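You operate a simulated robot arm through the tools that you are given. There is no shell and no other tool.

You are at the controls of a simulated robot arm. One attempt, no reset.

TASK
Check the docked microphones and sign out the full one.
Fine: lay it in the receiver's cradle, switch it on, slide its peg to Out; the others stay where they are, off, pegs at In; the tray stays on, the receiver muted.

Only the result counts: the job must be done as asked and must still hold three seconds after the hand-in. Knocking over, shifting, dropping, spilling or breaking anything else fails it.

THE ROBOT
A 7-joint arm with a two-finger parallel gripper, fixed in place. Base frame: the origin is at the foot of the arm, x ahead of it, y to its left, z up; the work surface is at about z = 772. Lengths are in mm, angles in rad, forces in N, time in s.
With the tool pointing down near the work surface it reaches from about 440 to 920 mm from the base axis. Its first joint turns from -2.496 to 2.496 rad. Payload 3 kg.
The tool frame sits at the grasp point between the pads (the TCP): z along the fingers, y along the line on which they close. The tips reach 30 mm beyond it. The gripper opens to 94 mm. The fingers are 28 mm wide and 10 mm thick; the gripper's body (50 by 96 mm) begins 55 mm behind the TCP.
Orientation is told as [roll, pitch, yaw] about the base's x, y, z axes, in that order, counted from this pose: with the fingers straight down and closing along the base's y, the tool's x points along the base's -x, its y along +y and its z along -z.

THE INTERFACE
- The arm moves only by the tool step_arm. Its argument "motion" is a list of rows, each an object of numbers (a shift or turn left out is 0, a gripper value left out holds the last): "ax", "ay", "az": the turn, a rotation vector about the tool's x, y, z in rad; "dx", "dy", "dz": the shift along the tool's x, y, z in m; "claw": the gripper command, from -1 (fully open) to 1 (shut), values between in proportion. In form: [{"ax": .., "ay": .., "az": .., "dx": .., "dy": .., "dz": .., "claw": ..}, ...]. A call has 1 to 20 rows; each row is the pose to reach, as a shift and turn from the pose commanded when the call began, along the tool's axes at that moment. Each row takes 0.2 s and may step no farther than 50 mm and 0.15 rad from the row before; otherwise, or with a gripper value out of range, the whole call is refused. Where a pose cannot be reached the arm comes as near as it can. A force on the tool above 90 N (or 10 N above the force at the start of the call, whichever is more), or a blocked arm, ends the call early, and 0.2 s more pass. The fingers move at their own pace (about 72 mm/s each) and stop on an object; they squeeze with about 23 N. The grip force told is the motor's: it shows also when the fingers shut on nothing. Time passes only in rows, and 0.2 s behind the last, so rows that repeat a pose let the fingers close. It gives the time, the measured TCP pose, the force on the tool (base axes), the opening and the grip force at its end, in the units of the frame above (readings bear some noise), with the torque about the TCP (base axes, N m) and any sound that the robot's microphone picked up.
- Cameras (640 x 400 px; columns grow to the right, rows downward): "scene" is fixed at [400.8, 499.3, 1495.2]; the picture's right is [-0.93, -0.38, 0.00], its down [-0.22, 0.54, -0.81] and it looks along [0.31, -0.75, -0.58] (base axes); focal length 309 px, centre (320, 200). "wrist" rides on the gripper at [76, 14, -102] in the tool frame; the picture's right is [-0.18, 0.98, 0.00], its down [-0.75, -0.14, -0.64] and it looks along [-0.63, -0.12, 0.77] (tool axes); focal length 243 px, centre (320, 200). There is no depth. A picture from a camera that has moved, and an enlarged one, comes with that camera's place and axes in the base frame and with its lens.
- capture(camera): a new picture of that camera. No time passes.
- zoom(camera, box): a new picture of the part [left, top, right, bottom] of that camera's present view, enlarged. No time passes.
- hand_in(): hands the job in; it is judged then, once.

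Places have to be worked out from the pictures, the camera data and where the tool is seen. Open the gripper and draw the arm clear of the work before you hand the job in, unless the task says otherwise.

The tools are called by a JSON object that holds its "method" and its "body". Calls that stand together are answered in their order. step_arm: Moves the arm, as the interface text tells. Its arguments: {"type":"object","properties":{"motion":{"type":"array","items":{"type":"object","properties":{"ax":{"type":"number"},"ay":{"type":"number"},"az":{"type":"number"},"dx":{"type":"number"},"dy":{"type":"number"},"dz":{"type":"number"},"claw":{"type":"number"}}}}},"required":["motion"]} The other tools are called the same way: capture (camera) takes a picture; zoom (camera, box) takes an enlarged picture of a part of a camera's view; hand_in () hands the job in.

At the start:

```text
clock: 0.0
position: [663.3, -272.0, 1155.5]
tool_rot: [0.001, 0.002, 0.0]
force: [-0.2, 0.4, -0.7]
ft_torque: [-0.01, -0.01, -0.01]
opening: 94.3
grasp_force: 0.2
```

scene: 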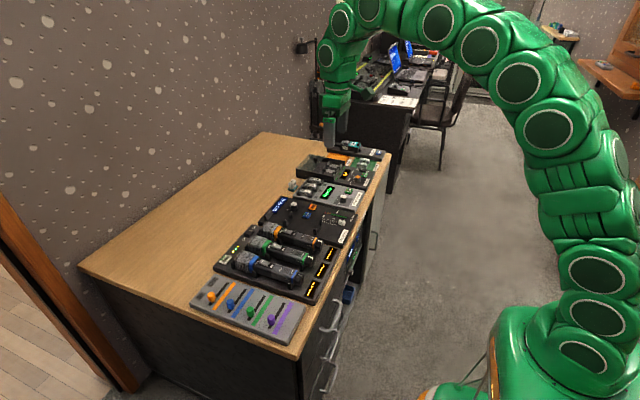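
wrist: 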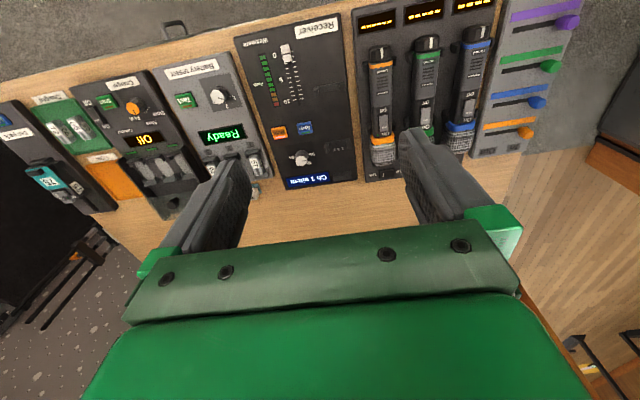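

The wrist view shows the microphones in a tray, a receiver and a peg board. I will zoom in to see the details.

{"method": "zoom", "body": {"camera": "wrist", "box": [340, 0, 600, 190]}}

{"method": "zoom", "body": {"camera": "wrist", "box": [130, 0, 370, 200]}}

{"method": "zoom", "body": {"camera": "scene", "box": [180, 180, 370, 350]}}

{"method": "zoom", "body": {"camera": "wrist", "box": [0, 50, 280, 220]}}

```text
2.11 times, centred on (470, 95) of wrist
camera zoom: at [587.4, -256.3, 1258.7], right [0.18, 0.98, 0.0], down [0.75, -0.14, 0.64], along [0.63, -0.12, -0.77], focal length 511 px, centre (4, 421)
```

zoom: 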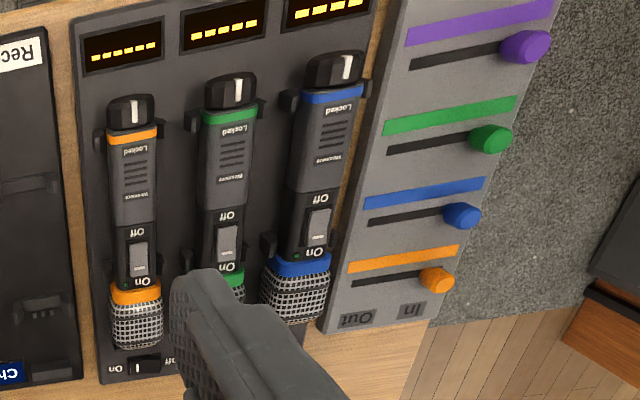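

```text
2.00 times, centred on (250, 100) of wrist
camera zoom: at [587.4, -256.3, 1258.7], right [0.18, 0.98, 0.0], down [0.75, -0.14, 0.64], along [0.63, -0.12, -0.77], focal length 485 px, centre (460, 400)
```

zoom: 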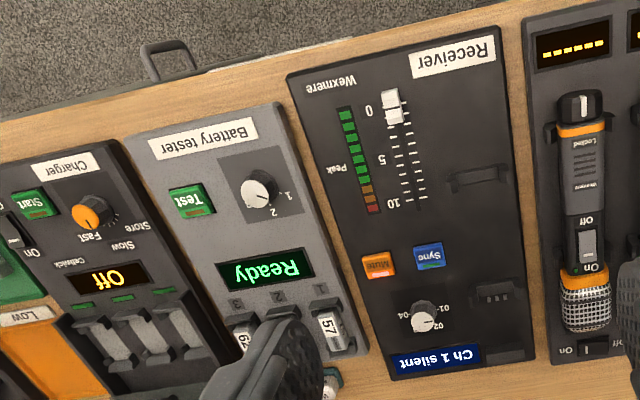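

```text
2.35 times, centred on (275, 265) of scene
camera zoom: at [400.8, 499.3, 1495.2], right [-0.93, -0.38, 0.0], down [-0.22, 0.54, -0.81], along [0.31, -0.75, -0.58], focal length 727 px, centre (426, 47)
```

zoom: 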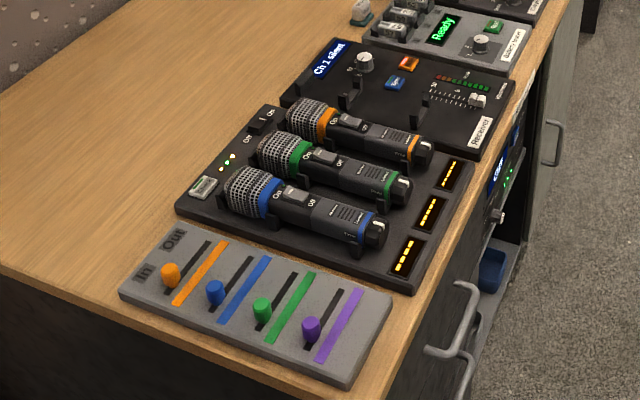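

```text
2.29 times, centred on (140, 135) of wrist
camera zoom: at [587.4, -256.3, 1258.7], right [0.18, 0.98, 0.0], down [0.75, -0.14, 0.64], along [0.63, -0.12, -0.77], focal length 555 px, centre (731, 349)
```

zoom: 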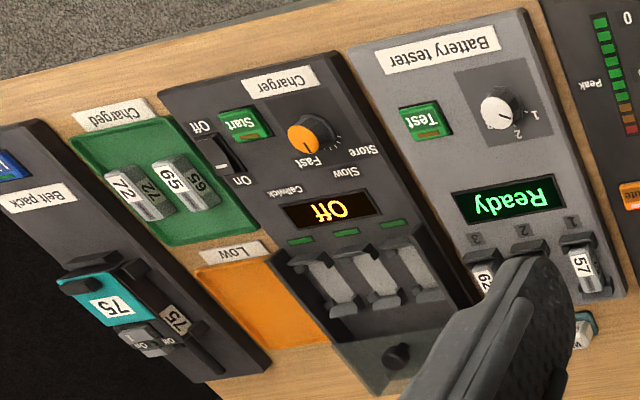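

The displays next to each mic look like rows of dashes or bars. I'll move the wrist camera closer to the tray to read them.

{"method": "step_arm", "body": {"motion": [{"dx": 0.017, "dy": 0.03, "dz": 0.025}, {"dx": 0.034, "dy": 0.06, "dz": 0.05}, {"dx": 0.051, "dy": 0.09, "dz": 0.075}, {"dx": 0.068, "dy": 0.12, "dz": 0.1}, {"dx": 0.085, "dy": 0.15, "dz": 0.125}, {"dx": 0.103, "dy": 0.18, "dz": 0.15}]}}

{"method": "capture", "body": {"camera": "wrist"}}

{"method": "zoom", "body": {"camera": "wrist", "box": [160, 0, 480, 200]}}

```text
clock: 1.4
position: [559.9, -91.3, 1005.0]
tool_rot: [0.001, -0.001, 0.0]
force: [-0.3, 0.3, 0.5]
ft_torque: [-0.03, 0.01, 0.01]
opening: 93.8
grasp_force: 0.1
```

```text
taken
camera wrist: at [482.8, -76.9, 1108.3], right [0.18, 0.98, 0.0], down [0.75, -0.14, 0.64], along [0.63, -0.12, -0.77], focal length 243 px, centre (320, 200)
```

wrist: 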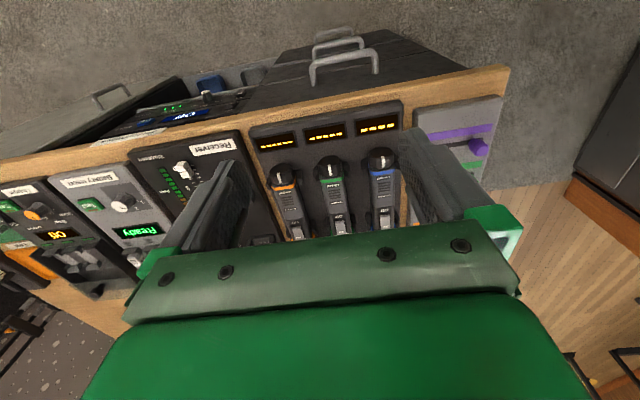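

```text
2.00 times, centred on (320, 100) of wrist
camera zoom: at [482.8, -76.9, 1108.3], right [0.18, 0.98, 0.0], down [0.75, -0.14, 0.64], along [0.63, -0.12, -0.77], focal length 485 px, centre (320, 400)
```

zoom: 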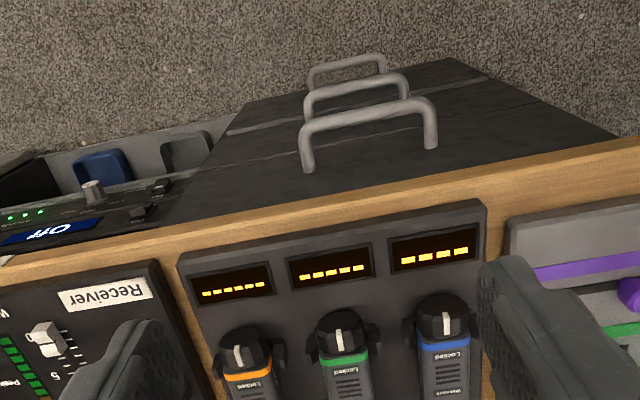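

The displays seem to have different numbers of dashes; I zoom further.

{"method": "zoom", "body": {"camera": "wrist", "box": [240, 95, 420, 185]}}

{"method": "zoom", "body": {"camera": "scene", "box": [210, 215, 330, 305]}}

{"method": "zoom", "body": {"camera": "scene", "box": [280, 230, 350, 305]}}

{"method": "zoom", "body": {"camera": "scene", "box": [205, 220, 275, 290]}}

```text
3.56 times, centred on (330, 140) of wrist
camera zoom: at [482.8, -76.9, 1108.3], right [0.18, 0.98, 0.0], down [0.75, -0.14, 0.64], along [0.63, -0.12, -0.77], focal length 863 px, centre (284, 413)
```

zoom: 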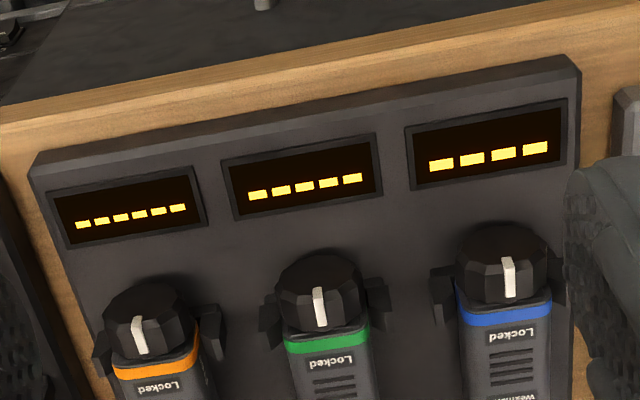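

```text
4.44 times, centred on (270, 260) of scene
camera zoom: at [400.8, 499.3, 1495.2], right [-0.93, -0.38, 0.0], down [-0.22, 0.54, -0.81], along [0.31, -0.75, -0.58], focal length 1373 px, centre (542, -67)
```

zoom: 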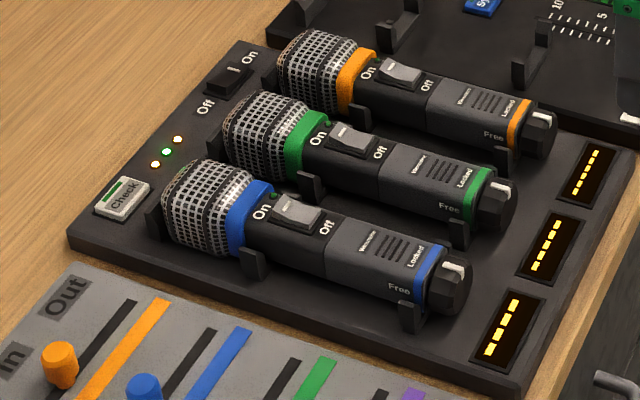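

```text
5.33 times, centred on (315, 268) of scene
camera zoom: at [400.8, 499.3, 1495.2], right [-0.93, -0.38, 0.0], down [-0.22, 0.54, -0.81], along [0.31, -0.75, -0.58], focal length 1648 px, centre (347, -160)
```

zoom: 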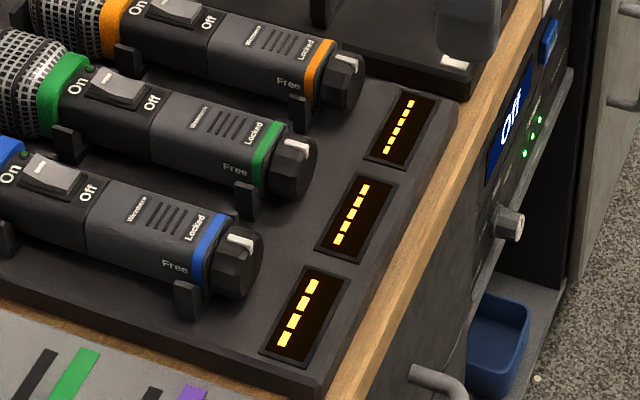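

```text
5.71 times, centred on (240, 255) of scene
camera zoom: at [400.8, 499.3, 1495.2], right [-0.93, -0.38, 0.0], down [-0.22, 0.54, -0.81], along [0.31, -0.75, -0.58], focal length 1765 px, centre (777, -114)
```

zoom: 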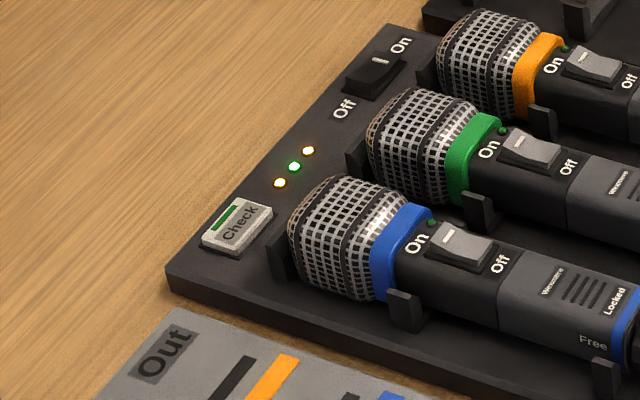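

The tray has a "Check" button beside its indicator LEDs, and each mic has a Locked/Free collar. I move to look at the far end of the tray from above.

{"method": "step_arm", "body": {"motion": [{"dx": -0.02, "dy": 0.02, "dz": -0.03}, {"dx": -0.04, "dy": 0.045, "dz": -0.06}, {"dx": -0.06, "dy": 0.07, "dz": -0.09}, {"dx": -0.08, "dy": 0.09, "dz": -0.11}, {"dx": -0.09, "dy": 0.12, "dz": -0.11}]}}

{"method": "capture", "body": {"camera": "wrist"}}

{"method": "zoom", "body": {"camera": "wrist", "box": [160, 40, 480, 240]}}

```text
clock: 2.6
position: [650.9, 27.2, 1115.5]
tool_rot: [0.0, 0.0, 0.0]
force: [0.3, -0.5, 0.4]
ft_torque: [0.01, 0.0, 0.0]
opening: 94.0
grasp_force: 0.1
```

```text
taken
camera wrist: at [575.5, 41.8, 1218.9], right [0.18, 0.98, 0.0], down [0.75, -0.14, 0.64], along [0.63, -0.12, -0.77], focal length 243 px, centre (320, 200)
```

wrist: 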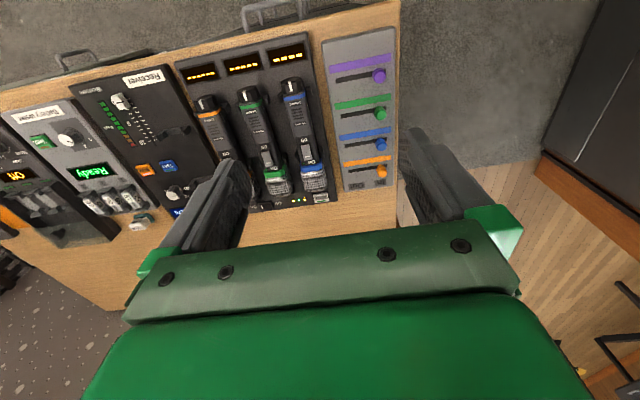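

```text
2.00 times, centred on (320, 140) of wrist
camera zoom: at [575.5, 41.8, 1218.9], right [0.18, 0.98, 0.0], down [0.75, -0.14, 0.64], along [0.63, -0.12, -0.77], focal length 485 px, centre (320, 320)
```

zoom: 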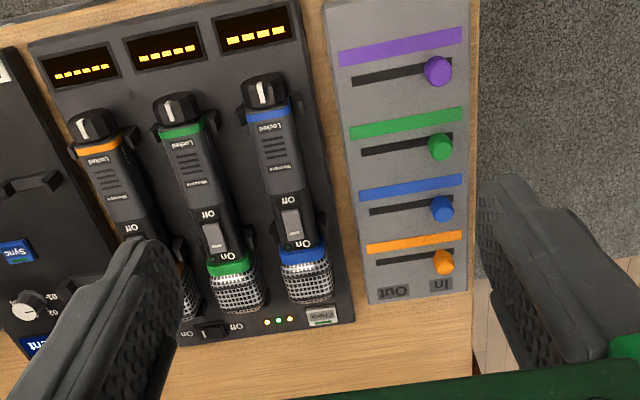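

The Check button appears at about (922, -18, 785). I close the gripper and approach above it, checking reach and then view.

{"method": "step_arm", "body": {"motion": [{"dx": -0.04, "dy": -0.007, "dz": 0.02, "claw": 1}, {"dx": -0.08, "dy": -0.014, "dz": 0.04}, {"dx": -0.12, "dy": -0.021, "dz": 0.065}, {"dx": -0.16, "dy": -0.028, "dz": 0.09}, {"dx": -0.2, "dy": -0.035, "dz": 0.115}, {"dx": -0.23, "dy": -0.042, "dz": 0.15}, {"dx": -0.255, "dy": -0.045, "dz": 0.19}, {"dx": -0.255, "dy": -0.045, "dz": 0.215}]}}

{"method": "capture", "body": {"camera": "scene"}}

{"method": "capture", "body": {"camera": "wrist"}}

{"method": "zoom", "body": {"camera": "scene", "box": [190, 160, 330, 280]}}

```text
clock: 4.4
position: [905.6, -15.4, 900.8]
tool_rot: [-0.001, -0.001, 0.0]
force: [0.1, -0.1, -0.4]
ft_torque: [0.0, 0.03, -0.02]
opening: 0.0
grasp_force: 23.3
```

```text
taken
```

scene: 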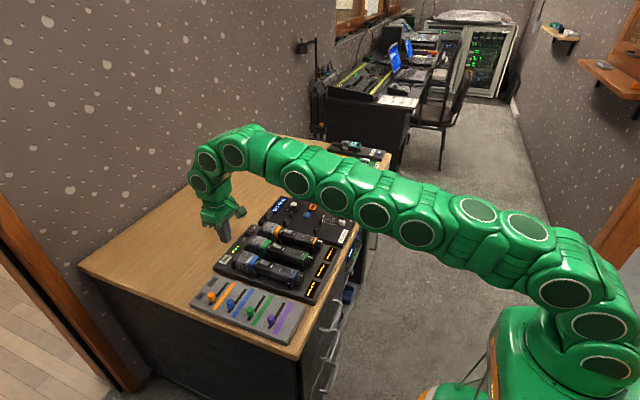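

```text
taken
camera wrist: at [828.6, -1.1, 1004.5], right [0.18, 0.98, 0.0], down [0.75, -0.14, 0.64], along [0.63, -0.12, -0.77], focal length 243 px, centre (320, 200)
```

wrist: 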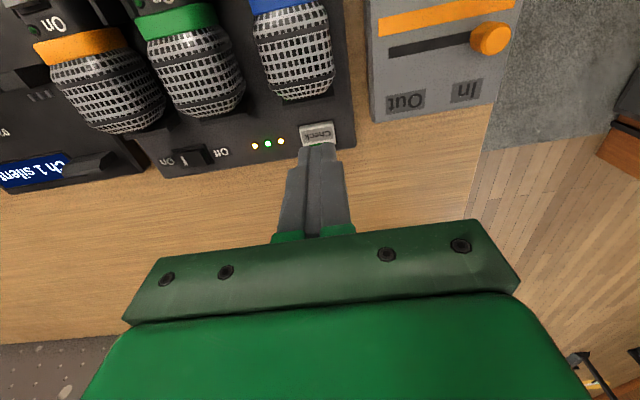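

```text
3.33 times, centred on (260, 220) of scene
camera zoom: at [400.8, 499.3, 1495.2], right [-0.93, -0.38, 0.0], down [-0.22, 0.54, -0.81], along [0.31, -0.75, -0.58], focal length 1030 px, centre (520, 133)
```

zoom: 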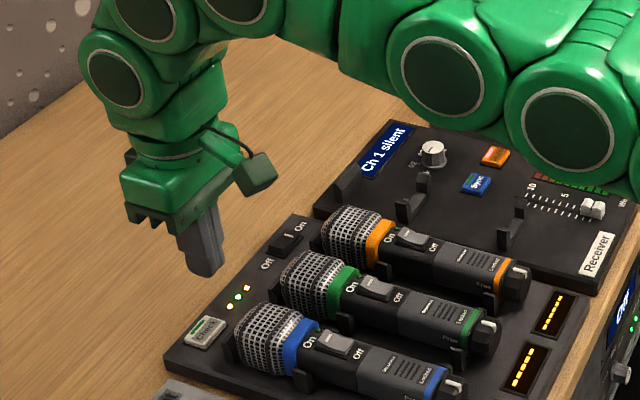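

Fingers are just in front of the button; the button works out at about (922, -20). I shift slightly and descend to just above it.

{"method": "step_arm", "body": {"motion": [{"dx": -0.012, "dy": -0.005, "dz": 0.0}, {"dx": -0.012, "dy": -0.005, "dz": 0.03}, {"dx": -0.012, "dy": -0.005, "dz": 0.06}]}}

{"method": "zoom", "body": {"camera": "scene", "box": [190, 200, 290, 280]}}

{"method": "zoom", "body": {"camera": "wrist", "box": [220, 0, 420, 200]}}

```text
clock: 5.2
position: [918.9, -19.1, 840.5]
tool_rot: [0.0, -0.001, 0.0]
force: [1.0, -0.4, -0.2]
ft_torque: [0.0, -0.03, 0.0]
opening: 0.0
grasp_force: 22.8
out of reach, approached as far as the arm can: row 1
```

```text
5.00 times, centred on (240, 240) of scene
camera zoom: at [400.8, 499.3, 1495.2], right [-0.93, -0.38, 0.0], down [-0.22, 0.54, -0.81], along [0.31, -0.75, -0.58], focal length 1545 px, centre (720, 0)
```

zoom: 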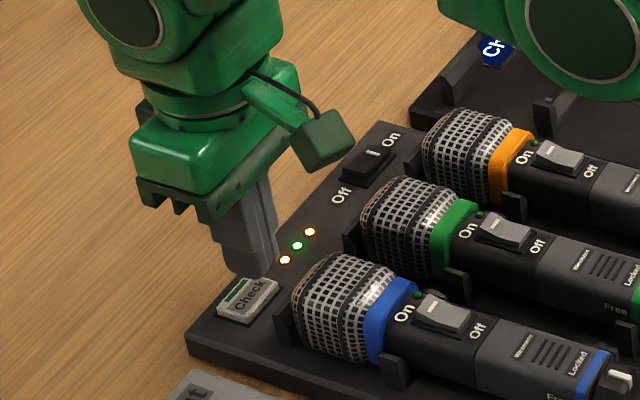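

```text
2.00 times, centred on (320, 100) of wrist
camera zoom: at [842.3, -5.3, 943.9], right [0.18, 0.98, 0.0], down [0.75, -0.14, 0.64], along [0.63, -0.12, -0.77], focal length 485 px, centre (320, 400)
```

zoom: 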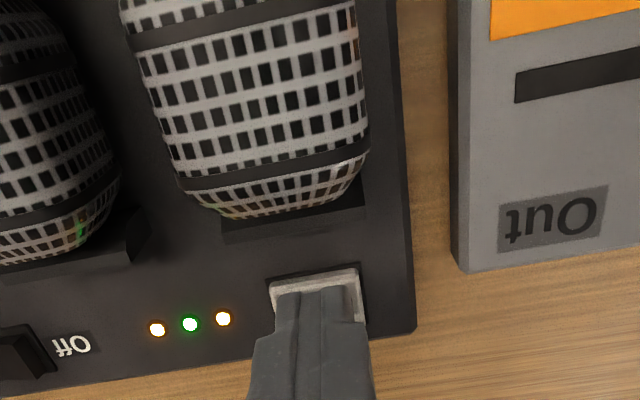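

The tip sits right above the button. I press down in small steps.

{"method": "step_arm", "body": {"motion": [{"dz": 0.006}, {"dz": 0.01}, {"dz": 0.013}, {"dz": 0.016}]}}

{"method": "zoom", "body": {"camera": "scene", "box": [190, 200, 350, 310]}}

```text
clock: 6.2
position: [918.8, -21.0, 824.0]
tool_rot: [0.0, 0.0, 0.0]
force: [-0.2, 0.0, -0.3]
ft_torque: [-0.02, -0.02, 0.04]
opening: 0.1
grasp_force: 22.9
```

```text
3.64 times, centred on (270, 255) of scene
camera zoom: at [400.8, 499.3, 1495.2], right [-0.93, -0.38, 0.0], down [-0.22, 0.54, -0.81], along [0.31, -0.75, -0.58], focal length 1123 px, centre (502, 0)
```

zoom: 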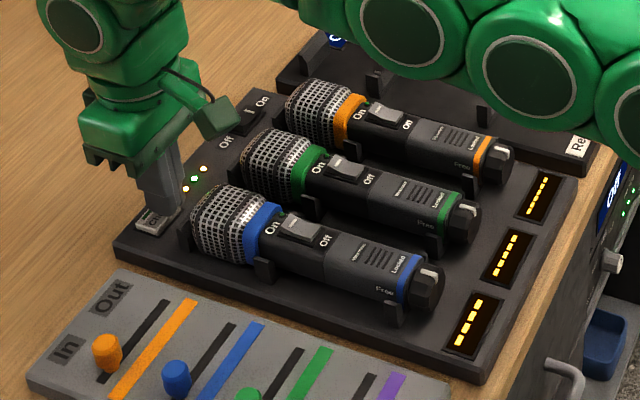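

No contact at tip height 794; I continue down slowly.

{"method": "step_arm", "body": {"motion": [{"dz": 0.002}, {"dz": 0.004}, {"dz": 0.006}, {"dz": 0.008}]}}

{"method": "zoom", "body": {"camera": "scene", "box": [190, 200, 350, 310]}}

```text
clock: 7.2
position: [918.4, -20.9, 817.0]
tool_rot: [0.001, 0.0, 0.001]
force: [0.0, 0.3, -0.6]
ft_torque: [0.01, 0.0, -0.02]
opening: 0.1
grasp_force: 22.8
```

```text
3.64 times, centred on (270, 255) of scene
camera zoom: at [400.8, 499.3, 1495.2], right [-0.93, -0.38, 0.0], down [-0.22, 0.54, -0.81], along [0.31, -0.75, -0.58], focal length 1123 px, centre (502, 0)
```

zoom: 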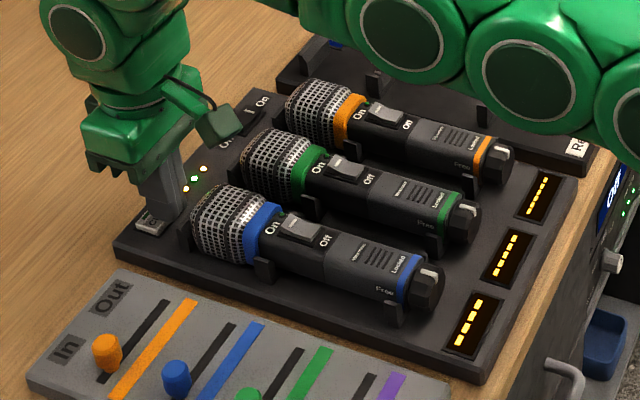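

{"method": "zoom", "body": {"camera": "scene", "box": [205, 230, 255, 275]}}

{"method": "zoom", "body": {"camera": "wrist", "box": [270, 80, 370, 180]}}

```text
8.89 times, centred on (230, 252) of scene
camera zoom: at [400.8, 499.3, 1495.2], right [-0.93, -0.38, 0.0], down [-0.22, 0.54, -0.81], along [0.31, -0.75, -0.58], focal length 2746 px, centre (1120, -267)
```

zoom: 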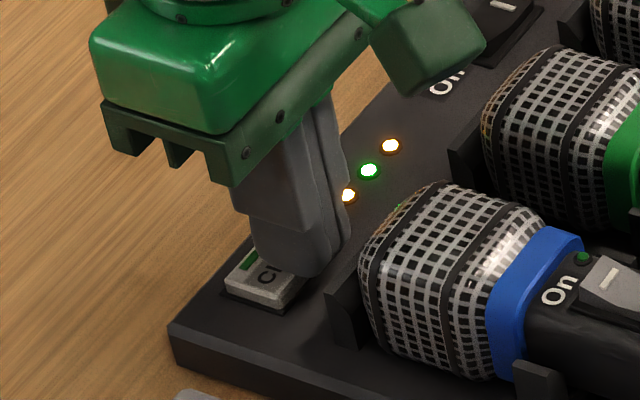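

```text
4.00 times, centred on (320, 130) of wrist
camera zoom: at [841.8, -6.3, 920.2], right [0.18, 0.98, 0.0], down [0.75, -0.14, 0.64], along [0.63, -0.12, -0.77], focal length 970 px, centre (320, 480)
```

zoom: 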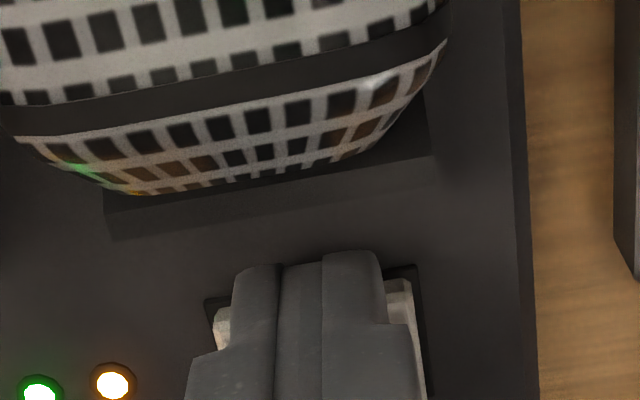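

The fingertips cover the button centre; I continue pressing.

{"method": "step_arm", "body": {"motion": [{"dx": -0.002, "dy": 0.002, "dz": 0.002}, {"dx": -0.002, "dy": 0.002, "dz": 0.004}, {"dx": -0.002, "dy": 0.002, "dz": 0.006}]}}

{"method": "zoom", "body": {"camera": "scene", "box": [190, 200, 350, 310]}}

```text
clock: 8.0
position: [920.6, -19.7, 810.9]
tool_rot: [0.001, 0.0, 0.0]
force: [0.1, -0.2, 0.7]
ft_torque: [0.01, 0.0, 0.02]
opening: 0.0
grasp_force: 23.1
```

```text
3.64 times, centred on (270, 255) of scene
camera zoom: at [400.8, 499.3, 1495.2], right [-0.93, -0.38, 0.0], down [-0.22, 0.54, -0.81], along [0.31, -0.75, -0.58], focal length 1123 px, centre (502, 0)
```

zoom: 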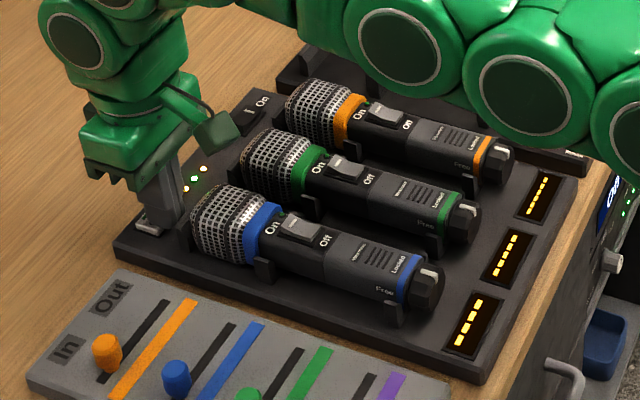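

{"method": "step_arm", "body": {"motion": [{"dz": 0.0015}, {"dz": 0.003}, {"dz": 0.003}]}}

{"method": "zoom", "body": {"camera": "scene", "box": [190, 200, 350, 310]}}

```text
clock: 8.8
position: [919.8, -18.7, 808.1]
tool_rot: [0.0, 0.0, 0.002]
force: [0.5, -0.1, 1.7]
ft_torque: [0.02, -0.02, 0.02]
opening: 0.0
grasp_force: 22.9
heard: click
```

```text
3.64 times, centred on (270, 255) of scene
camera zoom: at [400.8, 499.3, 1495.2], right [-0.93, -0.38, 0.0], down [-0.22, 0.54, -0.81], along [0.31, -0.75, -0.58], focal length 1123 px, centre (502, 0)
```

zoom: 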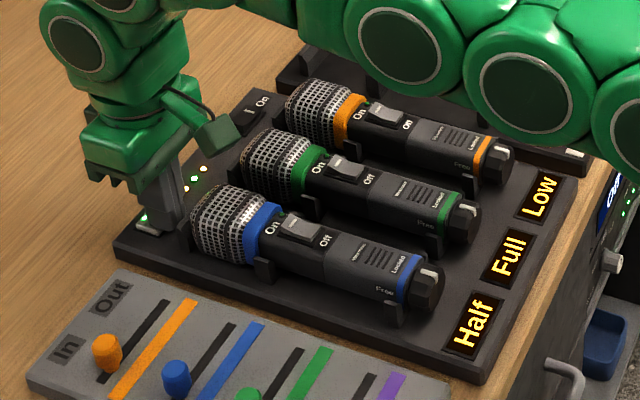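

Click: displays now read Half (blue), Full (green), Low (orange). The green mic is the full one. I rise clear and take closer views.

{"method": "step_arm", "body": {"motion": [{"dz": -0.03}, {"dz": -0.07}, {"dz": -0.11}, {"dx": 0.04, "dy": -0.02, "dz": -0.14}, {"dx": 0.085, "dy": -0.04, "dz": -0.15}, {"dx": 0.13, "dy": -0.05, "dz": -0.16}, {"dx": 0.17, "dy": -0.06, "dz": -0.16}]}}

{"method": "zoom", "body": {"camera": "scene", "box": [190, 170, 370, 320]}}

{"method": "capture", "body": {"camera": "wrist"}}

{"method": "zoom", "body": {"camera": "wrist", "box": [160, 0, 480, 200]}}

```text
refused: row 4 steps farther than a row can; nothing moved
```

```text
2.67 times, centred on (280, 245) of scene
camera zoom: at [400.8, 499.3, 1495.2], right [-0.93, -0.38, 0.0], down [-0.22, 0.54, -0.81], along [0.31, -0.75, -0.58], focal length 824 px, centre (427, 80)
```

zoom: 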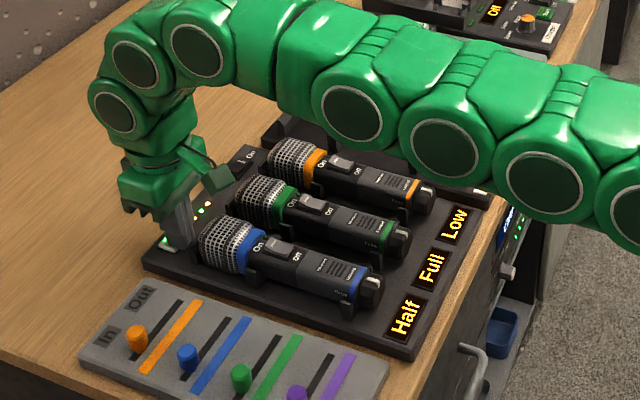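

```text
taken
camera wrist: at [843.2, -4.4, 911.1], right [0.18, 0.98, 0.0], down [0.75, -0.14, 0.64], along [0.63, -0.12, -0.77], focal length 243 px, centre (320, 200)
```

wrist: 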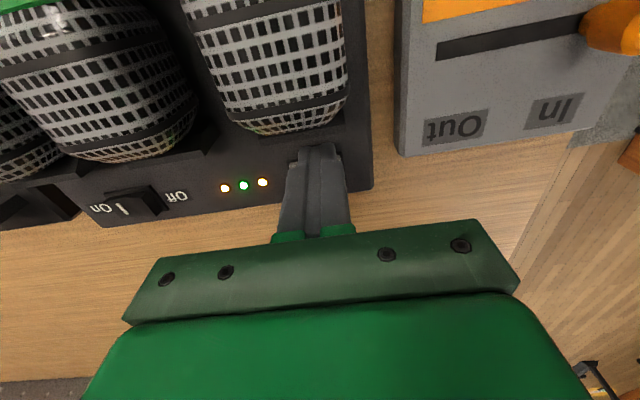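

```text
2.00 times, centred on (320, 100) of wrist
camera zoom: at [843.2, -4.4, 911.1], right [0.18, 0.98, 0.0], down [0.75, -0.14, 0.64], along [0.63, -0.12, -0.77], focal length 485 px, centre (320, 400)
```

zoom: 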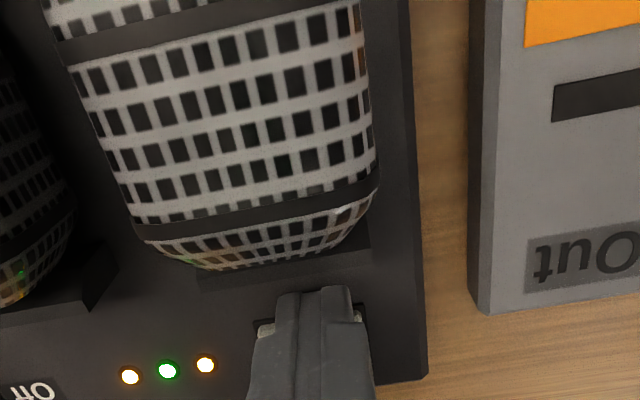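

The move was refused because one row stepped too far. I retry with shorter steps.

{"method": "step_arm", "body": {"motion": [{"dz": -0.03}, {"dz": -0.07}, {"dz": -0.11}, {"dx": 0.03, "dy": -0.01, "dz": -0.14}, {"dx": 0.07, "dy": -0.02, "dz": -0.16}, {"dx": 0.11, "dy": -0.03, "dz": -0.18}, {"dx": 0.15, "dy": -0.04, "dz": -0.2}, {"dx": 0.19, "dy": -0.05, "dz": -0.22}]}}

{"method": "zoom", "body": {"camera": "scene", "box": [190, 170, 370, 320]}}

{"method": "capture", "body": {"camera": "wrist"}}

{"method": "zoom", "body": {"camera": "wrist", "box": [160, 0, 480, 200]}}

```text
clock: 10.6
position: [728.8, -69.0, 1029.3]
tool_rot: [-0.001, 0.002, -0.001]
force: [-0.6, 0.0, 6.4]
ft_torque: [0.01, -0.08, 0.01]
opening: 0.0
grasp_force: 23.2
out of reach, approached as far as the arm can: row 3
```

```text
2.67 times, centred on (280, 245) of scene
camera zoom: at [400.8, 499.3, 1495.2], right [-0.93, -0.38, 0.0], down [-0.22, 0.54, -0.81], along [0.31, -0.75, -0.58], focal length 824 px, centre (427, 80)
```

zoom: 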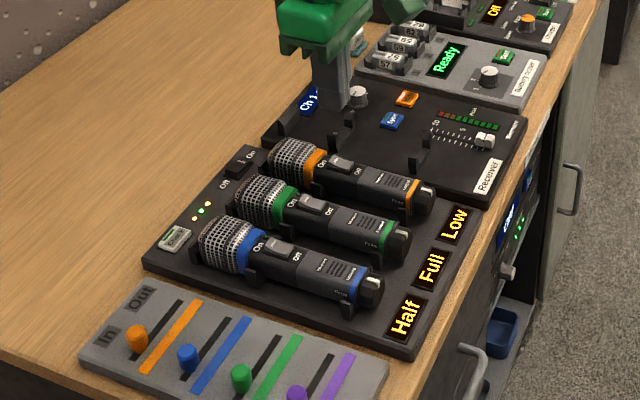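

```text
taken
camera wrist: at [652.9, -54.4, 1132.3], right [0.18, 0.98, 0.0], down [0.75, -0.14, 0.64], along [0.63, -0.12, -0.77], focal length 243 px, centre (320, 200)
```

wrist: 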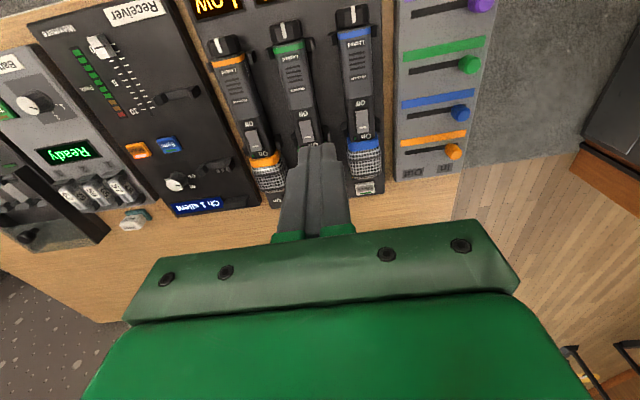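

```text
2.00 times, centred on (320, 100) of wrist
camera zoom: at [652.9, -54.4, 1132.3], right [0.18, 0.98, 0.0], down [0.75, -0.14, 0.64], along [0.63, -0.12, -0.77], focal length 485 px, centre (320, 400)
```

zoom: 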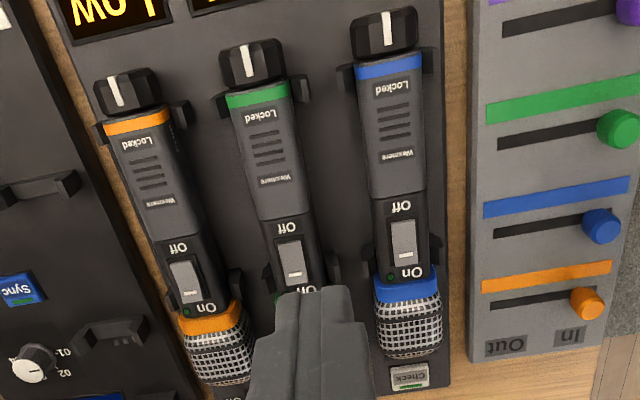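

Displays confirm Half/Full/Low. Now I want a close look at the green mic's knob, lock labels and switch, so I go lower with the camera, staying clear above it.

{"method": "step_arm", "body": {"motion": [{"dx": 0.02, "dy": -0.008, "dz": 0.035}, {"dx": 0.04, "dy": -0.016, "dz": 0.07}, {"dx": 0.058, "dy": -0.025, "dz": 0.105}, {"dx": 0.058, "dy": -0.025, "dz": 0.129}]}}

{"method": "zoom", "body": {"camera": "wrist", "box": [200, 0, 440, 150]}}

{"method": "zoom", "body": {"camera": "wrist", "box": [0, 0, 280, 230]}}

{"method": "zoom", "body": {"camera": "scene", "box": [240, 180, 360, 270]}}

```text
clock: 11.6
position: [673.2, -94.4, 898.0]
tool_rot: [0.0, 0.001, 0.0]
force: [-0.5, -0.7, -0.4]
ft_torque: [0.0, -0.04, 0.0]
opening: 0.1
grasp_force: 23.1
```

```text
2.67 times, centred on (320, 75) of wrist
camera zoom: at [596.4, -79.9, 1000.8], right [0.18, 0.98, 0.0], down [0.75, -0.14, 0.64], along [0.63, -0.12, -0.77], focal length 647 px, centre (320, 533)
```

zoom: 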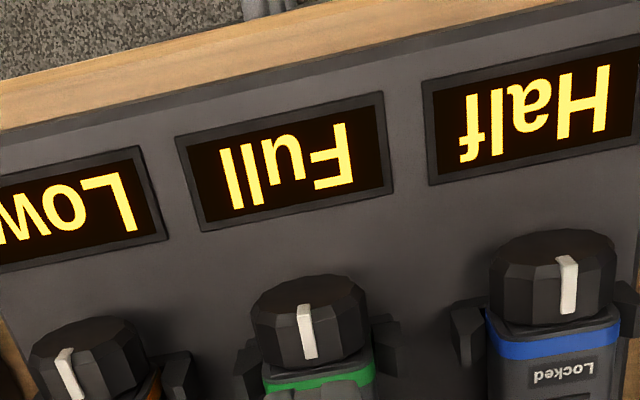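

```text
1.74 times, centred on (140, 115) of wrist
camera zoom: at [596.4, -79.9, 1000.8], right [0.18, 0.98, 0.0], down [0.75, -0.14, 0.64], along [0.63, -0.12, -0.77], focal length 422 px, centre (633, 348)
```

zoom: 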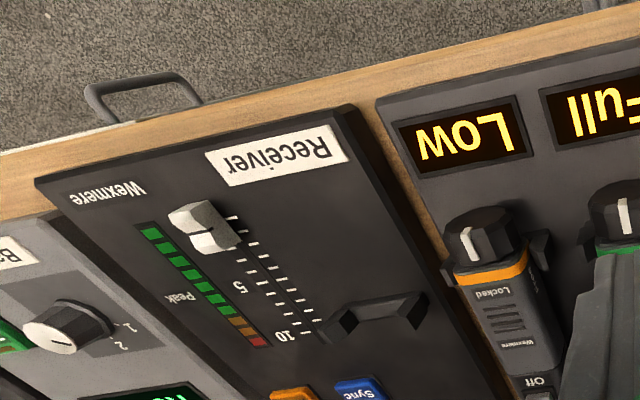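

```text
4.44 times, centred on (300, 225) of scene
camera zoom: at [400.8, 499.3, 1495.2], right [-0.93, -0.38, 0.0], down [-0.22, 0.54, -0.81], along [0.31, -0.75, -0.58], focal length 1373 px, centre (409, 89)
```

zoom: 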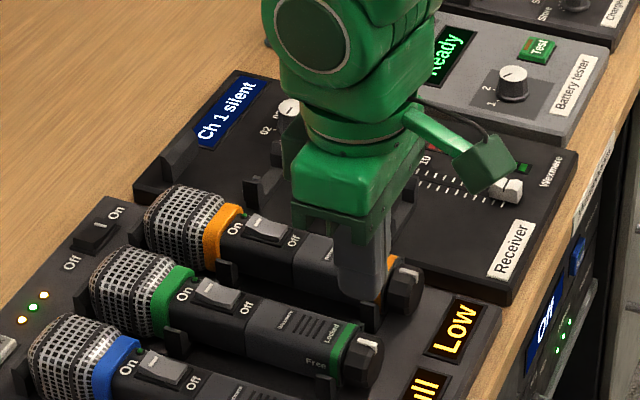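

The green mic's collar pointer is at Locked, with Free on its +y side. To measure the knob's axis height, I tilt the camera flatter and view from the tail side.

{"method": "step_arm", "body": {"motion": [{"dx": 0.015, "dy": -0.0025, "dz": 0.0, "ay": -0.125}, {"dx": 0.03, "dy": -0.005, "dz": 0.005, "ay": -0.25}, {"dx": 0.045, "dy": -0.0075, "dz": 0.01, "ay": -0.375}, {"dx": 0.058, "dy": -0.01, "dz": 0.015, "ay": -0.5}]}}

{"method": "capture", "body": {"camera": "wrist"}}

{"method": "zoom", "body": {"camera": "wrist", "box": [200, 50, 440, 200]}}

```text
clock: 12.6
position: [614.8, -103.9, 883.8]
tool_rot: [-0.001, -0.504, 0.002]
force: [-1.0, 0.0, -0.1]
ft_torque: [-0.01, -0.01, -0.01]
opening: 0.0
grasp_force: 23.3
```

```text
taken
camera wrist: at [497.7, -89.1, 937.7], right [0.16, 0.98, 0.09], down [0.35, -0.14, 0.93], along [0.92, -0.12, -0.37], focal length 243 px, centre (320, 200)
```

wrist: 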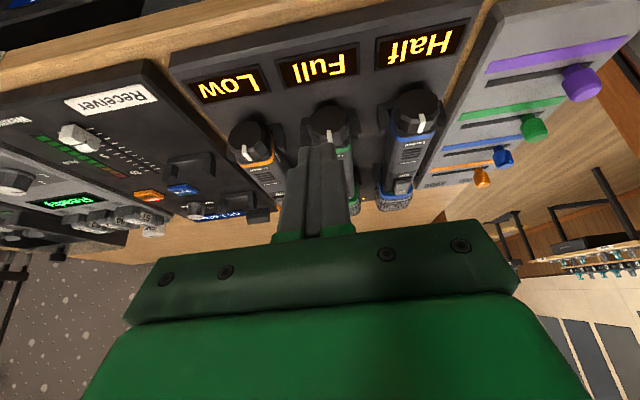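

```text
2.67 times, centred on (320, 125) of wrist
camera zoom: at [497.7, -89.1, 937.7], right [0.16, 0.98, 0.09], down [0.35, -0.14, 0.93], along [0.92, -0.12, -0.37], focal length 647 px, centre (320, 400)
```

zoom: 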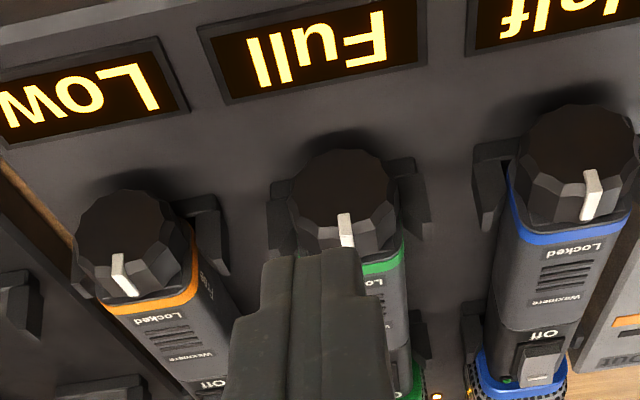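

{"method": "zoom", "body": {"camera": "wrist", "box": [285, 80, 385, 155]}}

{"method": "zoom", "body": {"camera": "wrist", "box": [370, 70, 450, 130]}}

{"method": "zoom", "body": {"camera": "wrist", "box": [30, 90, 280, 250]}}

```text
5.33 times, centred on (335, 118) of wrist
camera zoom: at [497.7, -89.1, 937.7], right [0.16, 0.98, 0.09], down [0.35, -0.14, 0.93], along [0.92, -0.12, -0.37], focal length 1294 px, centre (240, 640)
```

zoom: 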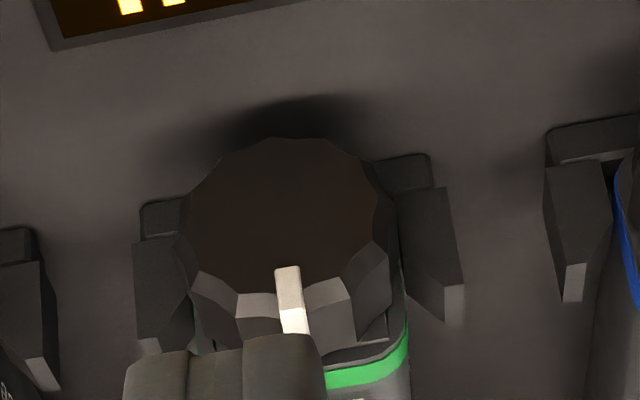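

```text
6.67 times, centred on (410, 100) of wrist
camera zoom: at [497.7, -89.1, 937.7], right [0.16, 0.98, 0.09], down [0.35, -0.14, 0.93], along [0.92, -0.12, -0.37], focal length 1618 px, centre (-280, 867)
```

zoom: 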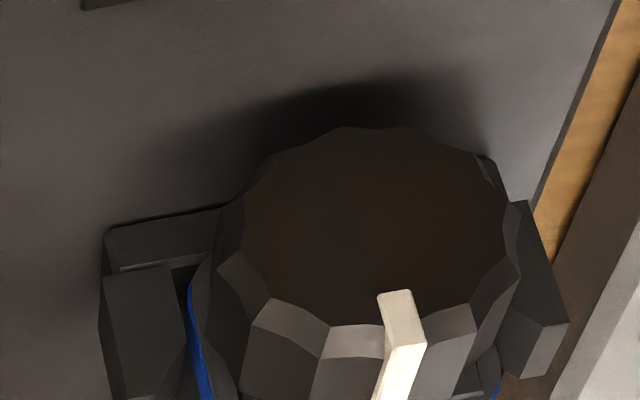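

```text
2.50 times, centred on (155, 170) of wrist
camera zoom: at [497.7, -89.1, 937.7], right [0.16, 0.98, 0.09], down [0.35, -0.14, 0.93], along [0.92, -0.12, -0.37], focal length 606 px, centre (732, 275)
```

zoom: 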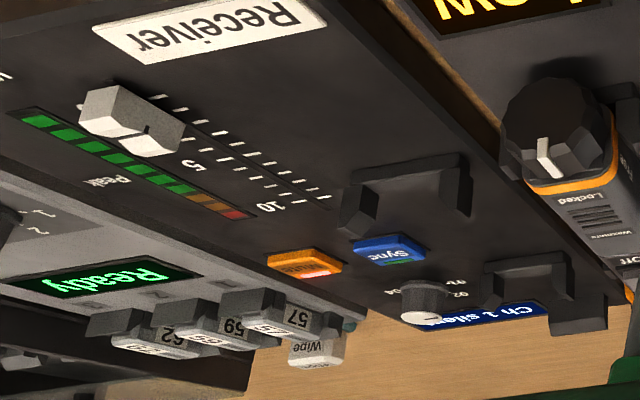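

From the two views I put the green knob's axis at about y=-97.5, z≈797, x 661–682. I straighten the tool and open the gripper partly, above the knob.

{"method": "step_arm", "body": {"motion": [{"dx": -0.0135, "dy": -0.008, "dz": -0.01, "ay": 0.125, "claw": -0.1}, {"dx": -0.027, "dy": -0.016, "dz": -0.01, "ay": 0.25}, {"dx": -0.04, "dy": -0.024, "dz": 0.0, "ay": 0.375}, {"dx": -0.0542, "dy": -0.0326, "dz": 0.0114, "ay": 0.5}, {"dx": -0.0542, "dy": -0.0326, "dz": 0.0114, "ay": 0.5}]}}

{"method": "capture", "body": {"camera": "wrist"}}

```text
clock: 13.8
position: [667.6, -136.4, 901.0]
tool_rot: [0.001, -0.001, -0.001]
force: [-0.6, -0.9, -0.4]
ft_torque: [0.03, -0.01, -0.01]
opening: 51.5
grasp_force: 0.1
```

```text
taken
camera wrist: at [590.3, -121.7, 1004.0], right [0.18, 0.98, 0.0], down [0.75, -0.14, 0.64], along [0.63, -0.12, -0.77], focal length 243 px, centre (320, 200)
```

wrist: 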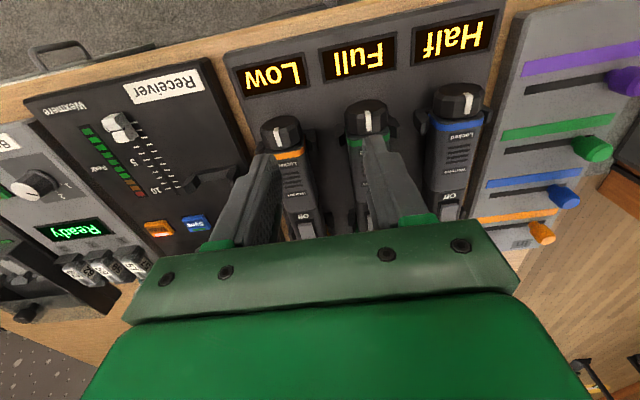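

I tilt the tool about the mic axis by -0.45 rad at a standoff, before approaching the knob.

{"method": "step_arm", "body": {"motion": [{"ax": -0.15, "dz": 0.0}, {"ax": -0.3, "dz": 0.005}, {"ax": -0.45, "dz": 0.012, "claw": 0.0}, {"ax": -0.45, "dz": 0.022, "claw": 0.0}]}}

{"method": "capture", "body": {"camera": "wrist"}}

{"method": "zoom", "body": {"camera": "scene", "box": [230, 180, 370, 290]}}

```text
clock: 14.8
position: [667.4, -137.2, 877.7]
tool_rot: [0.452, 0.0, 0.0]
force: [-0.2, 0.6, 0.1]
ft_torque: [0.04, -0.01, 0.02]
opening: 47.1
grasp_force: 0.0
```

```text
taken
camera wrist: at [590.6, -167.5, 977.1], right [0.18, 0.88, 0.43], down [0.75, -0.41, 0.52], along [0.63, 0.23, -0.74], focal length 243 px, centre (320, 200)
```

wrist: 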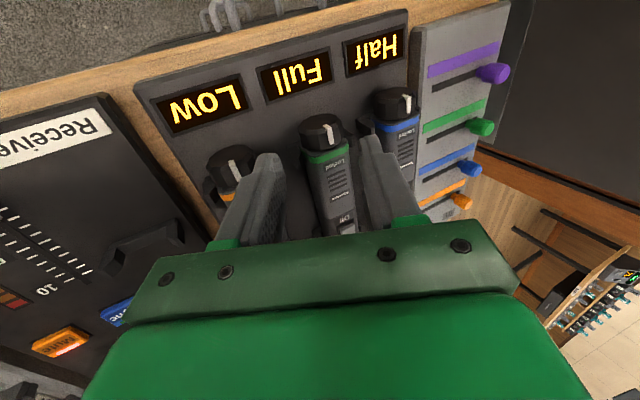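

```text
3.64 times, centred on (300, 235) of scene
camera zoom: at [400.8, 499.3, 1495.2], right [-0.93, -0.38, 0.0], down [-0.22, 0.54, -0.81], along [0.31, -0.75, -0.58], focal length 1123 px, centre (393, 73)
```

zoom: 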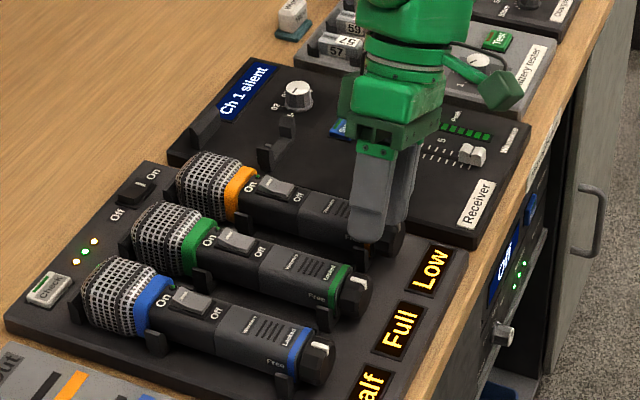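

{"method": "zoom", "body": {"camera": "wrist", "box": [240, 90, 400, 190]}}

```text
4.00 times, centred on (320, 140) of wrist
camera zoom: at [590.6, -167.5, 977.1], right [0.18, 0.88, 0.43], down [0.75, -0.41, 0.52], along [0.63, 0.23, -0.74], focal length 970 px, centre (320, 440)
```

zoom: 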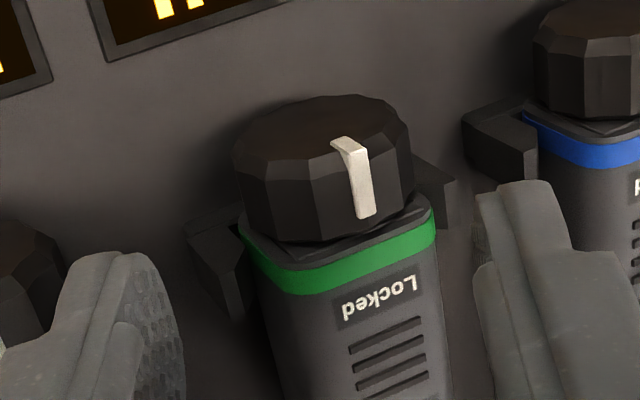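

The knob sits about 2 mm to the +side of the tool axis; I correct that and approach to the knob.

{"method": "step_arm", "body": {"motion": [{"dy": 0.0019, "dz": 0.02}, {"dy": 0.0019, "dz": 0.04}, {"dy": 0.0019, "dz": 0.052}]}}

{"method": "zoom", "body": {"camera": "wrist", "box": [240, 90, 400, 190]}}

{"method": "zoom", "body": {"camera": "scene", "box": [270, 210, 350, 280]}}

```text
clock: 15.6
position: [667.2, -112.0, 831.2]
tool_rot: [0.45, -0.001, -0.001]
force: [-0.6, -0.2, -0.2]
ft_torque: [0.02, 0.0, 0.02]
opening: 47.0
grasp_force: 0.0
```

```text
4.00 times, centred on (320, 140) of wrist
camera zoom: at [590.7, -143.5, 930.9], right [0.19, 0.88, 0.43], down [0.75, -0.41, 0.52], along [0.63, 0.23, -0.74], focal length 970 px, centre (320, 440)
```

zoom: 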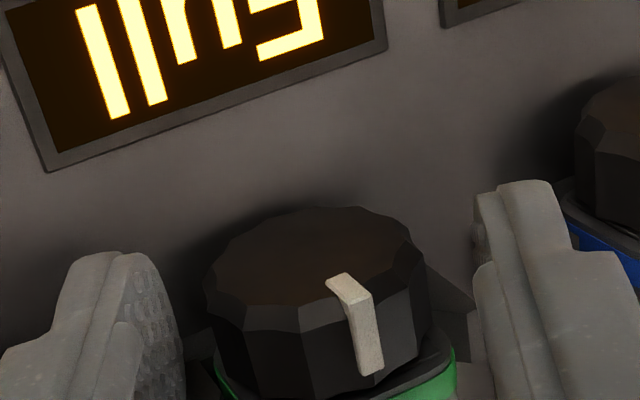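

```text
5.71 times, centred on (310, 245) of scene
camera zoom: at [400.8, 499.3, 1495.2], right [-0.93, -0.38, 0.0], down [-0.22, 0.54, -0.81], along [0.31, -0.75, -0.58], focal length 1765 px, centre (377, -57)
```

zoom: 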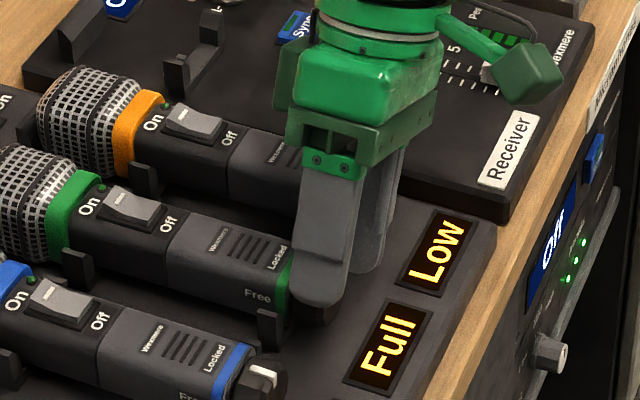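

Well centred. I advance the last 10 mm and close on the knob.

{"method": "step_arm", "body": {"motion": [{"dz": 0.005}, {"dz": 0.01}, {"dz": 0.0105, "claw": 0.15}, {"dz": 0.0105, "claw": 0.3}, {"dz": 0.0105, "claw": 0.45}, {"dz": 0.0105, "claw": 0.7}, {"dz": 0.0105, "claw": 0.7}]}}

{"method": "zoom", "body": {"camera": "wrist", "box": [240, 90, 400, 190]}}

{"method": "zoom", "body": {"camera": "scene", "box": [270, 210, 350, 280]}}

```text
clock: 17.2
position: [666.7, -108.1, 821.8]
tool_rot: [0.452, -0.001, -0.001]
force: [-3.2, -14.9, -2.7]
ft_torque: [-0.6, 0.45, -0.23]
opening: 35.7
grasp_force: 23.2
```

```text
4.00 times, centred on (320, 140) of wrist
camera zoom: at [590.1, -139.1, 921.2], right [0.19, 0.89, 0.43], down [0.75, -0.41, 0.52], along [0.63, 0.23, -0.74], focal length 970 px, centre (320, 440)
```

zoom: 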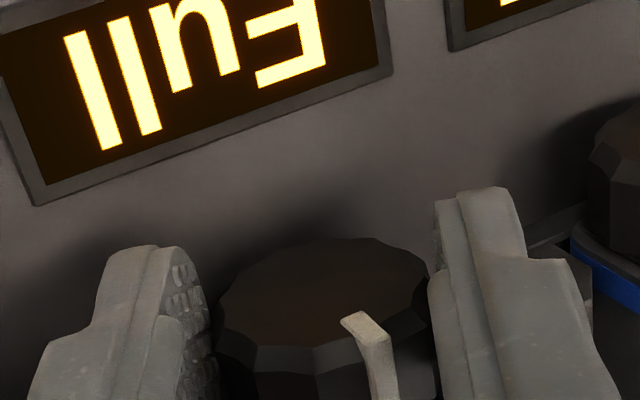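

```text
5.71 times, centred on (310, 245) of scene
camera zoom: at [400.8, 499.3, 1495.2], right [-0.93, -0.38, 0.0], down [-0.22, 0.54, -0.81], along [0.31, -0.75, -0.58], focal length 1765 px, centre (377, -57)
```

zoom: 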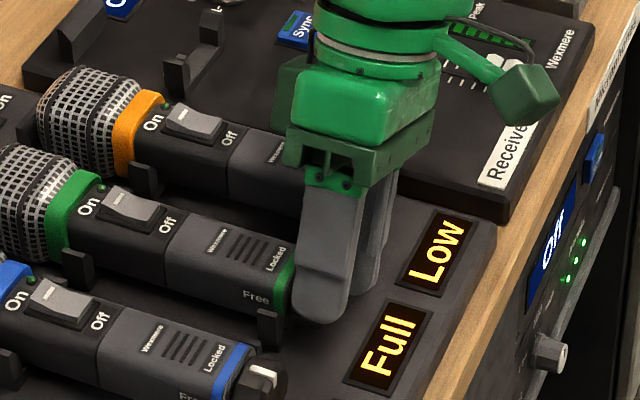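

Gripped at 35.7 mm, with a 15 N side load, meaning my axis is slightly off toward +y. I nudge to relieve it.

{"method": "step_arm", "body": {"motion": [{"dy": -0.0008}, {"dy": -0.0008}]}}

```text
clock: 17.8
position: [667.0, -107.2, 821.9]
tool_rot: [0.45, -0.001, 0.0]
force: [-3.1, -5.6, 0.1]
ft_torque: [-0.16, 0.24, -0.07]
opening: 35.6
grasp_force: 23.0
```

Load relieved. I now roll the gripper about the knob axis (about 24.6 mm ahead of the TCP) in small steps.

{"method": "step_arm", "body": {"motion": [{"ax": 0.1, "dy": 0.00246, "dz": 0.00012}, {"ax": 0.2, "dy": 0.00489, "dz": 0.00049}, {"ax": 0.3, "dy": 0.00727, "dz": 0.0011}]}}

{"method": "zoom", "body": {"camera": "wrist", "box": [240, 90, 400, 190]}}

{"method": "zoom", "body": {"camera": "scene", "box": [230, 200, 370, 290]}}

```text
clock: 18.6
position: [666.8, -100.4, 824.8]
tool_rot: [0.151, 0.003, 0.0]
force: [-1.2, 0.2, 0.7]
ft_torque: [0.08, -0.08, 0.08]
opening: 35.5
grasp_force: 22.9
```

```text
4.00 times, centred on (320, 140) of wrist
camera zoom: at [590.1, -101.5, 928.4], right [0.18, 0.97, 0.15], down [0.75, -0.24, 0.61], along [0.63, 0.0, -0.78], focal length 970 px, centre (320, 440)
```

zoom: 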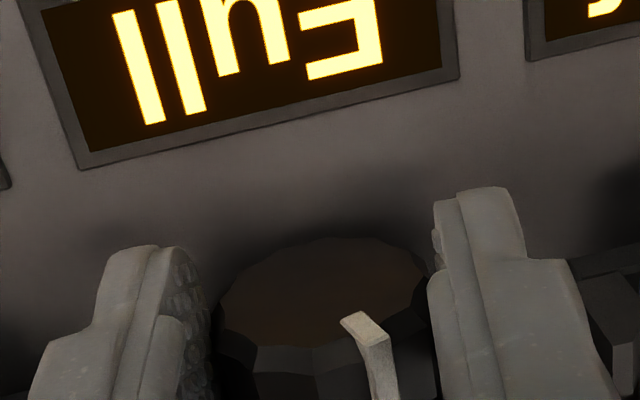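

```text
4.44 times, centred on (300, 245) of scene
camera zoom: at [400.8, 499.3, 1495.2], right [-0.93, -0.38, 0.0], down [-0.22, 0.54, -0.81], along [0.31, -0.75, -0.58], focal length 1373 px, centre (409, 0)
```

zoom: 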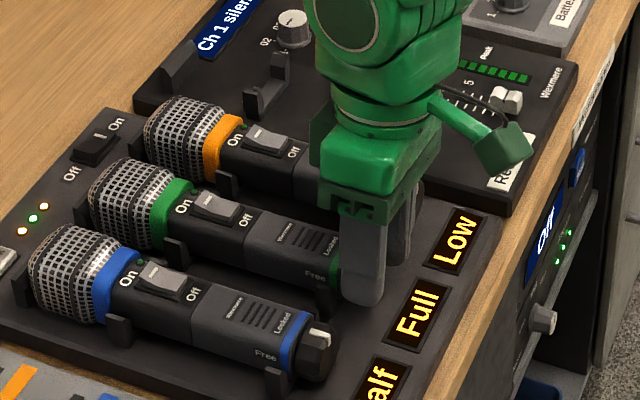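

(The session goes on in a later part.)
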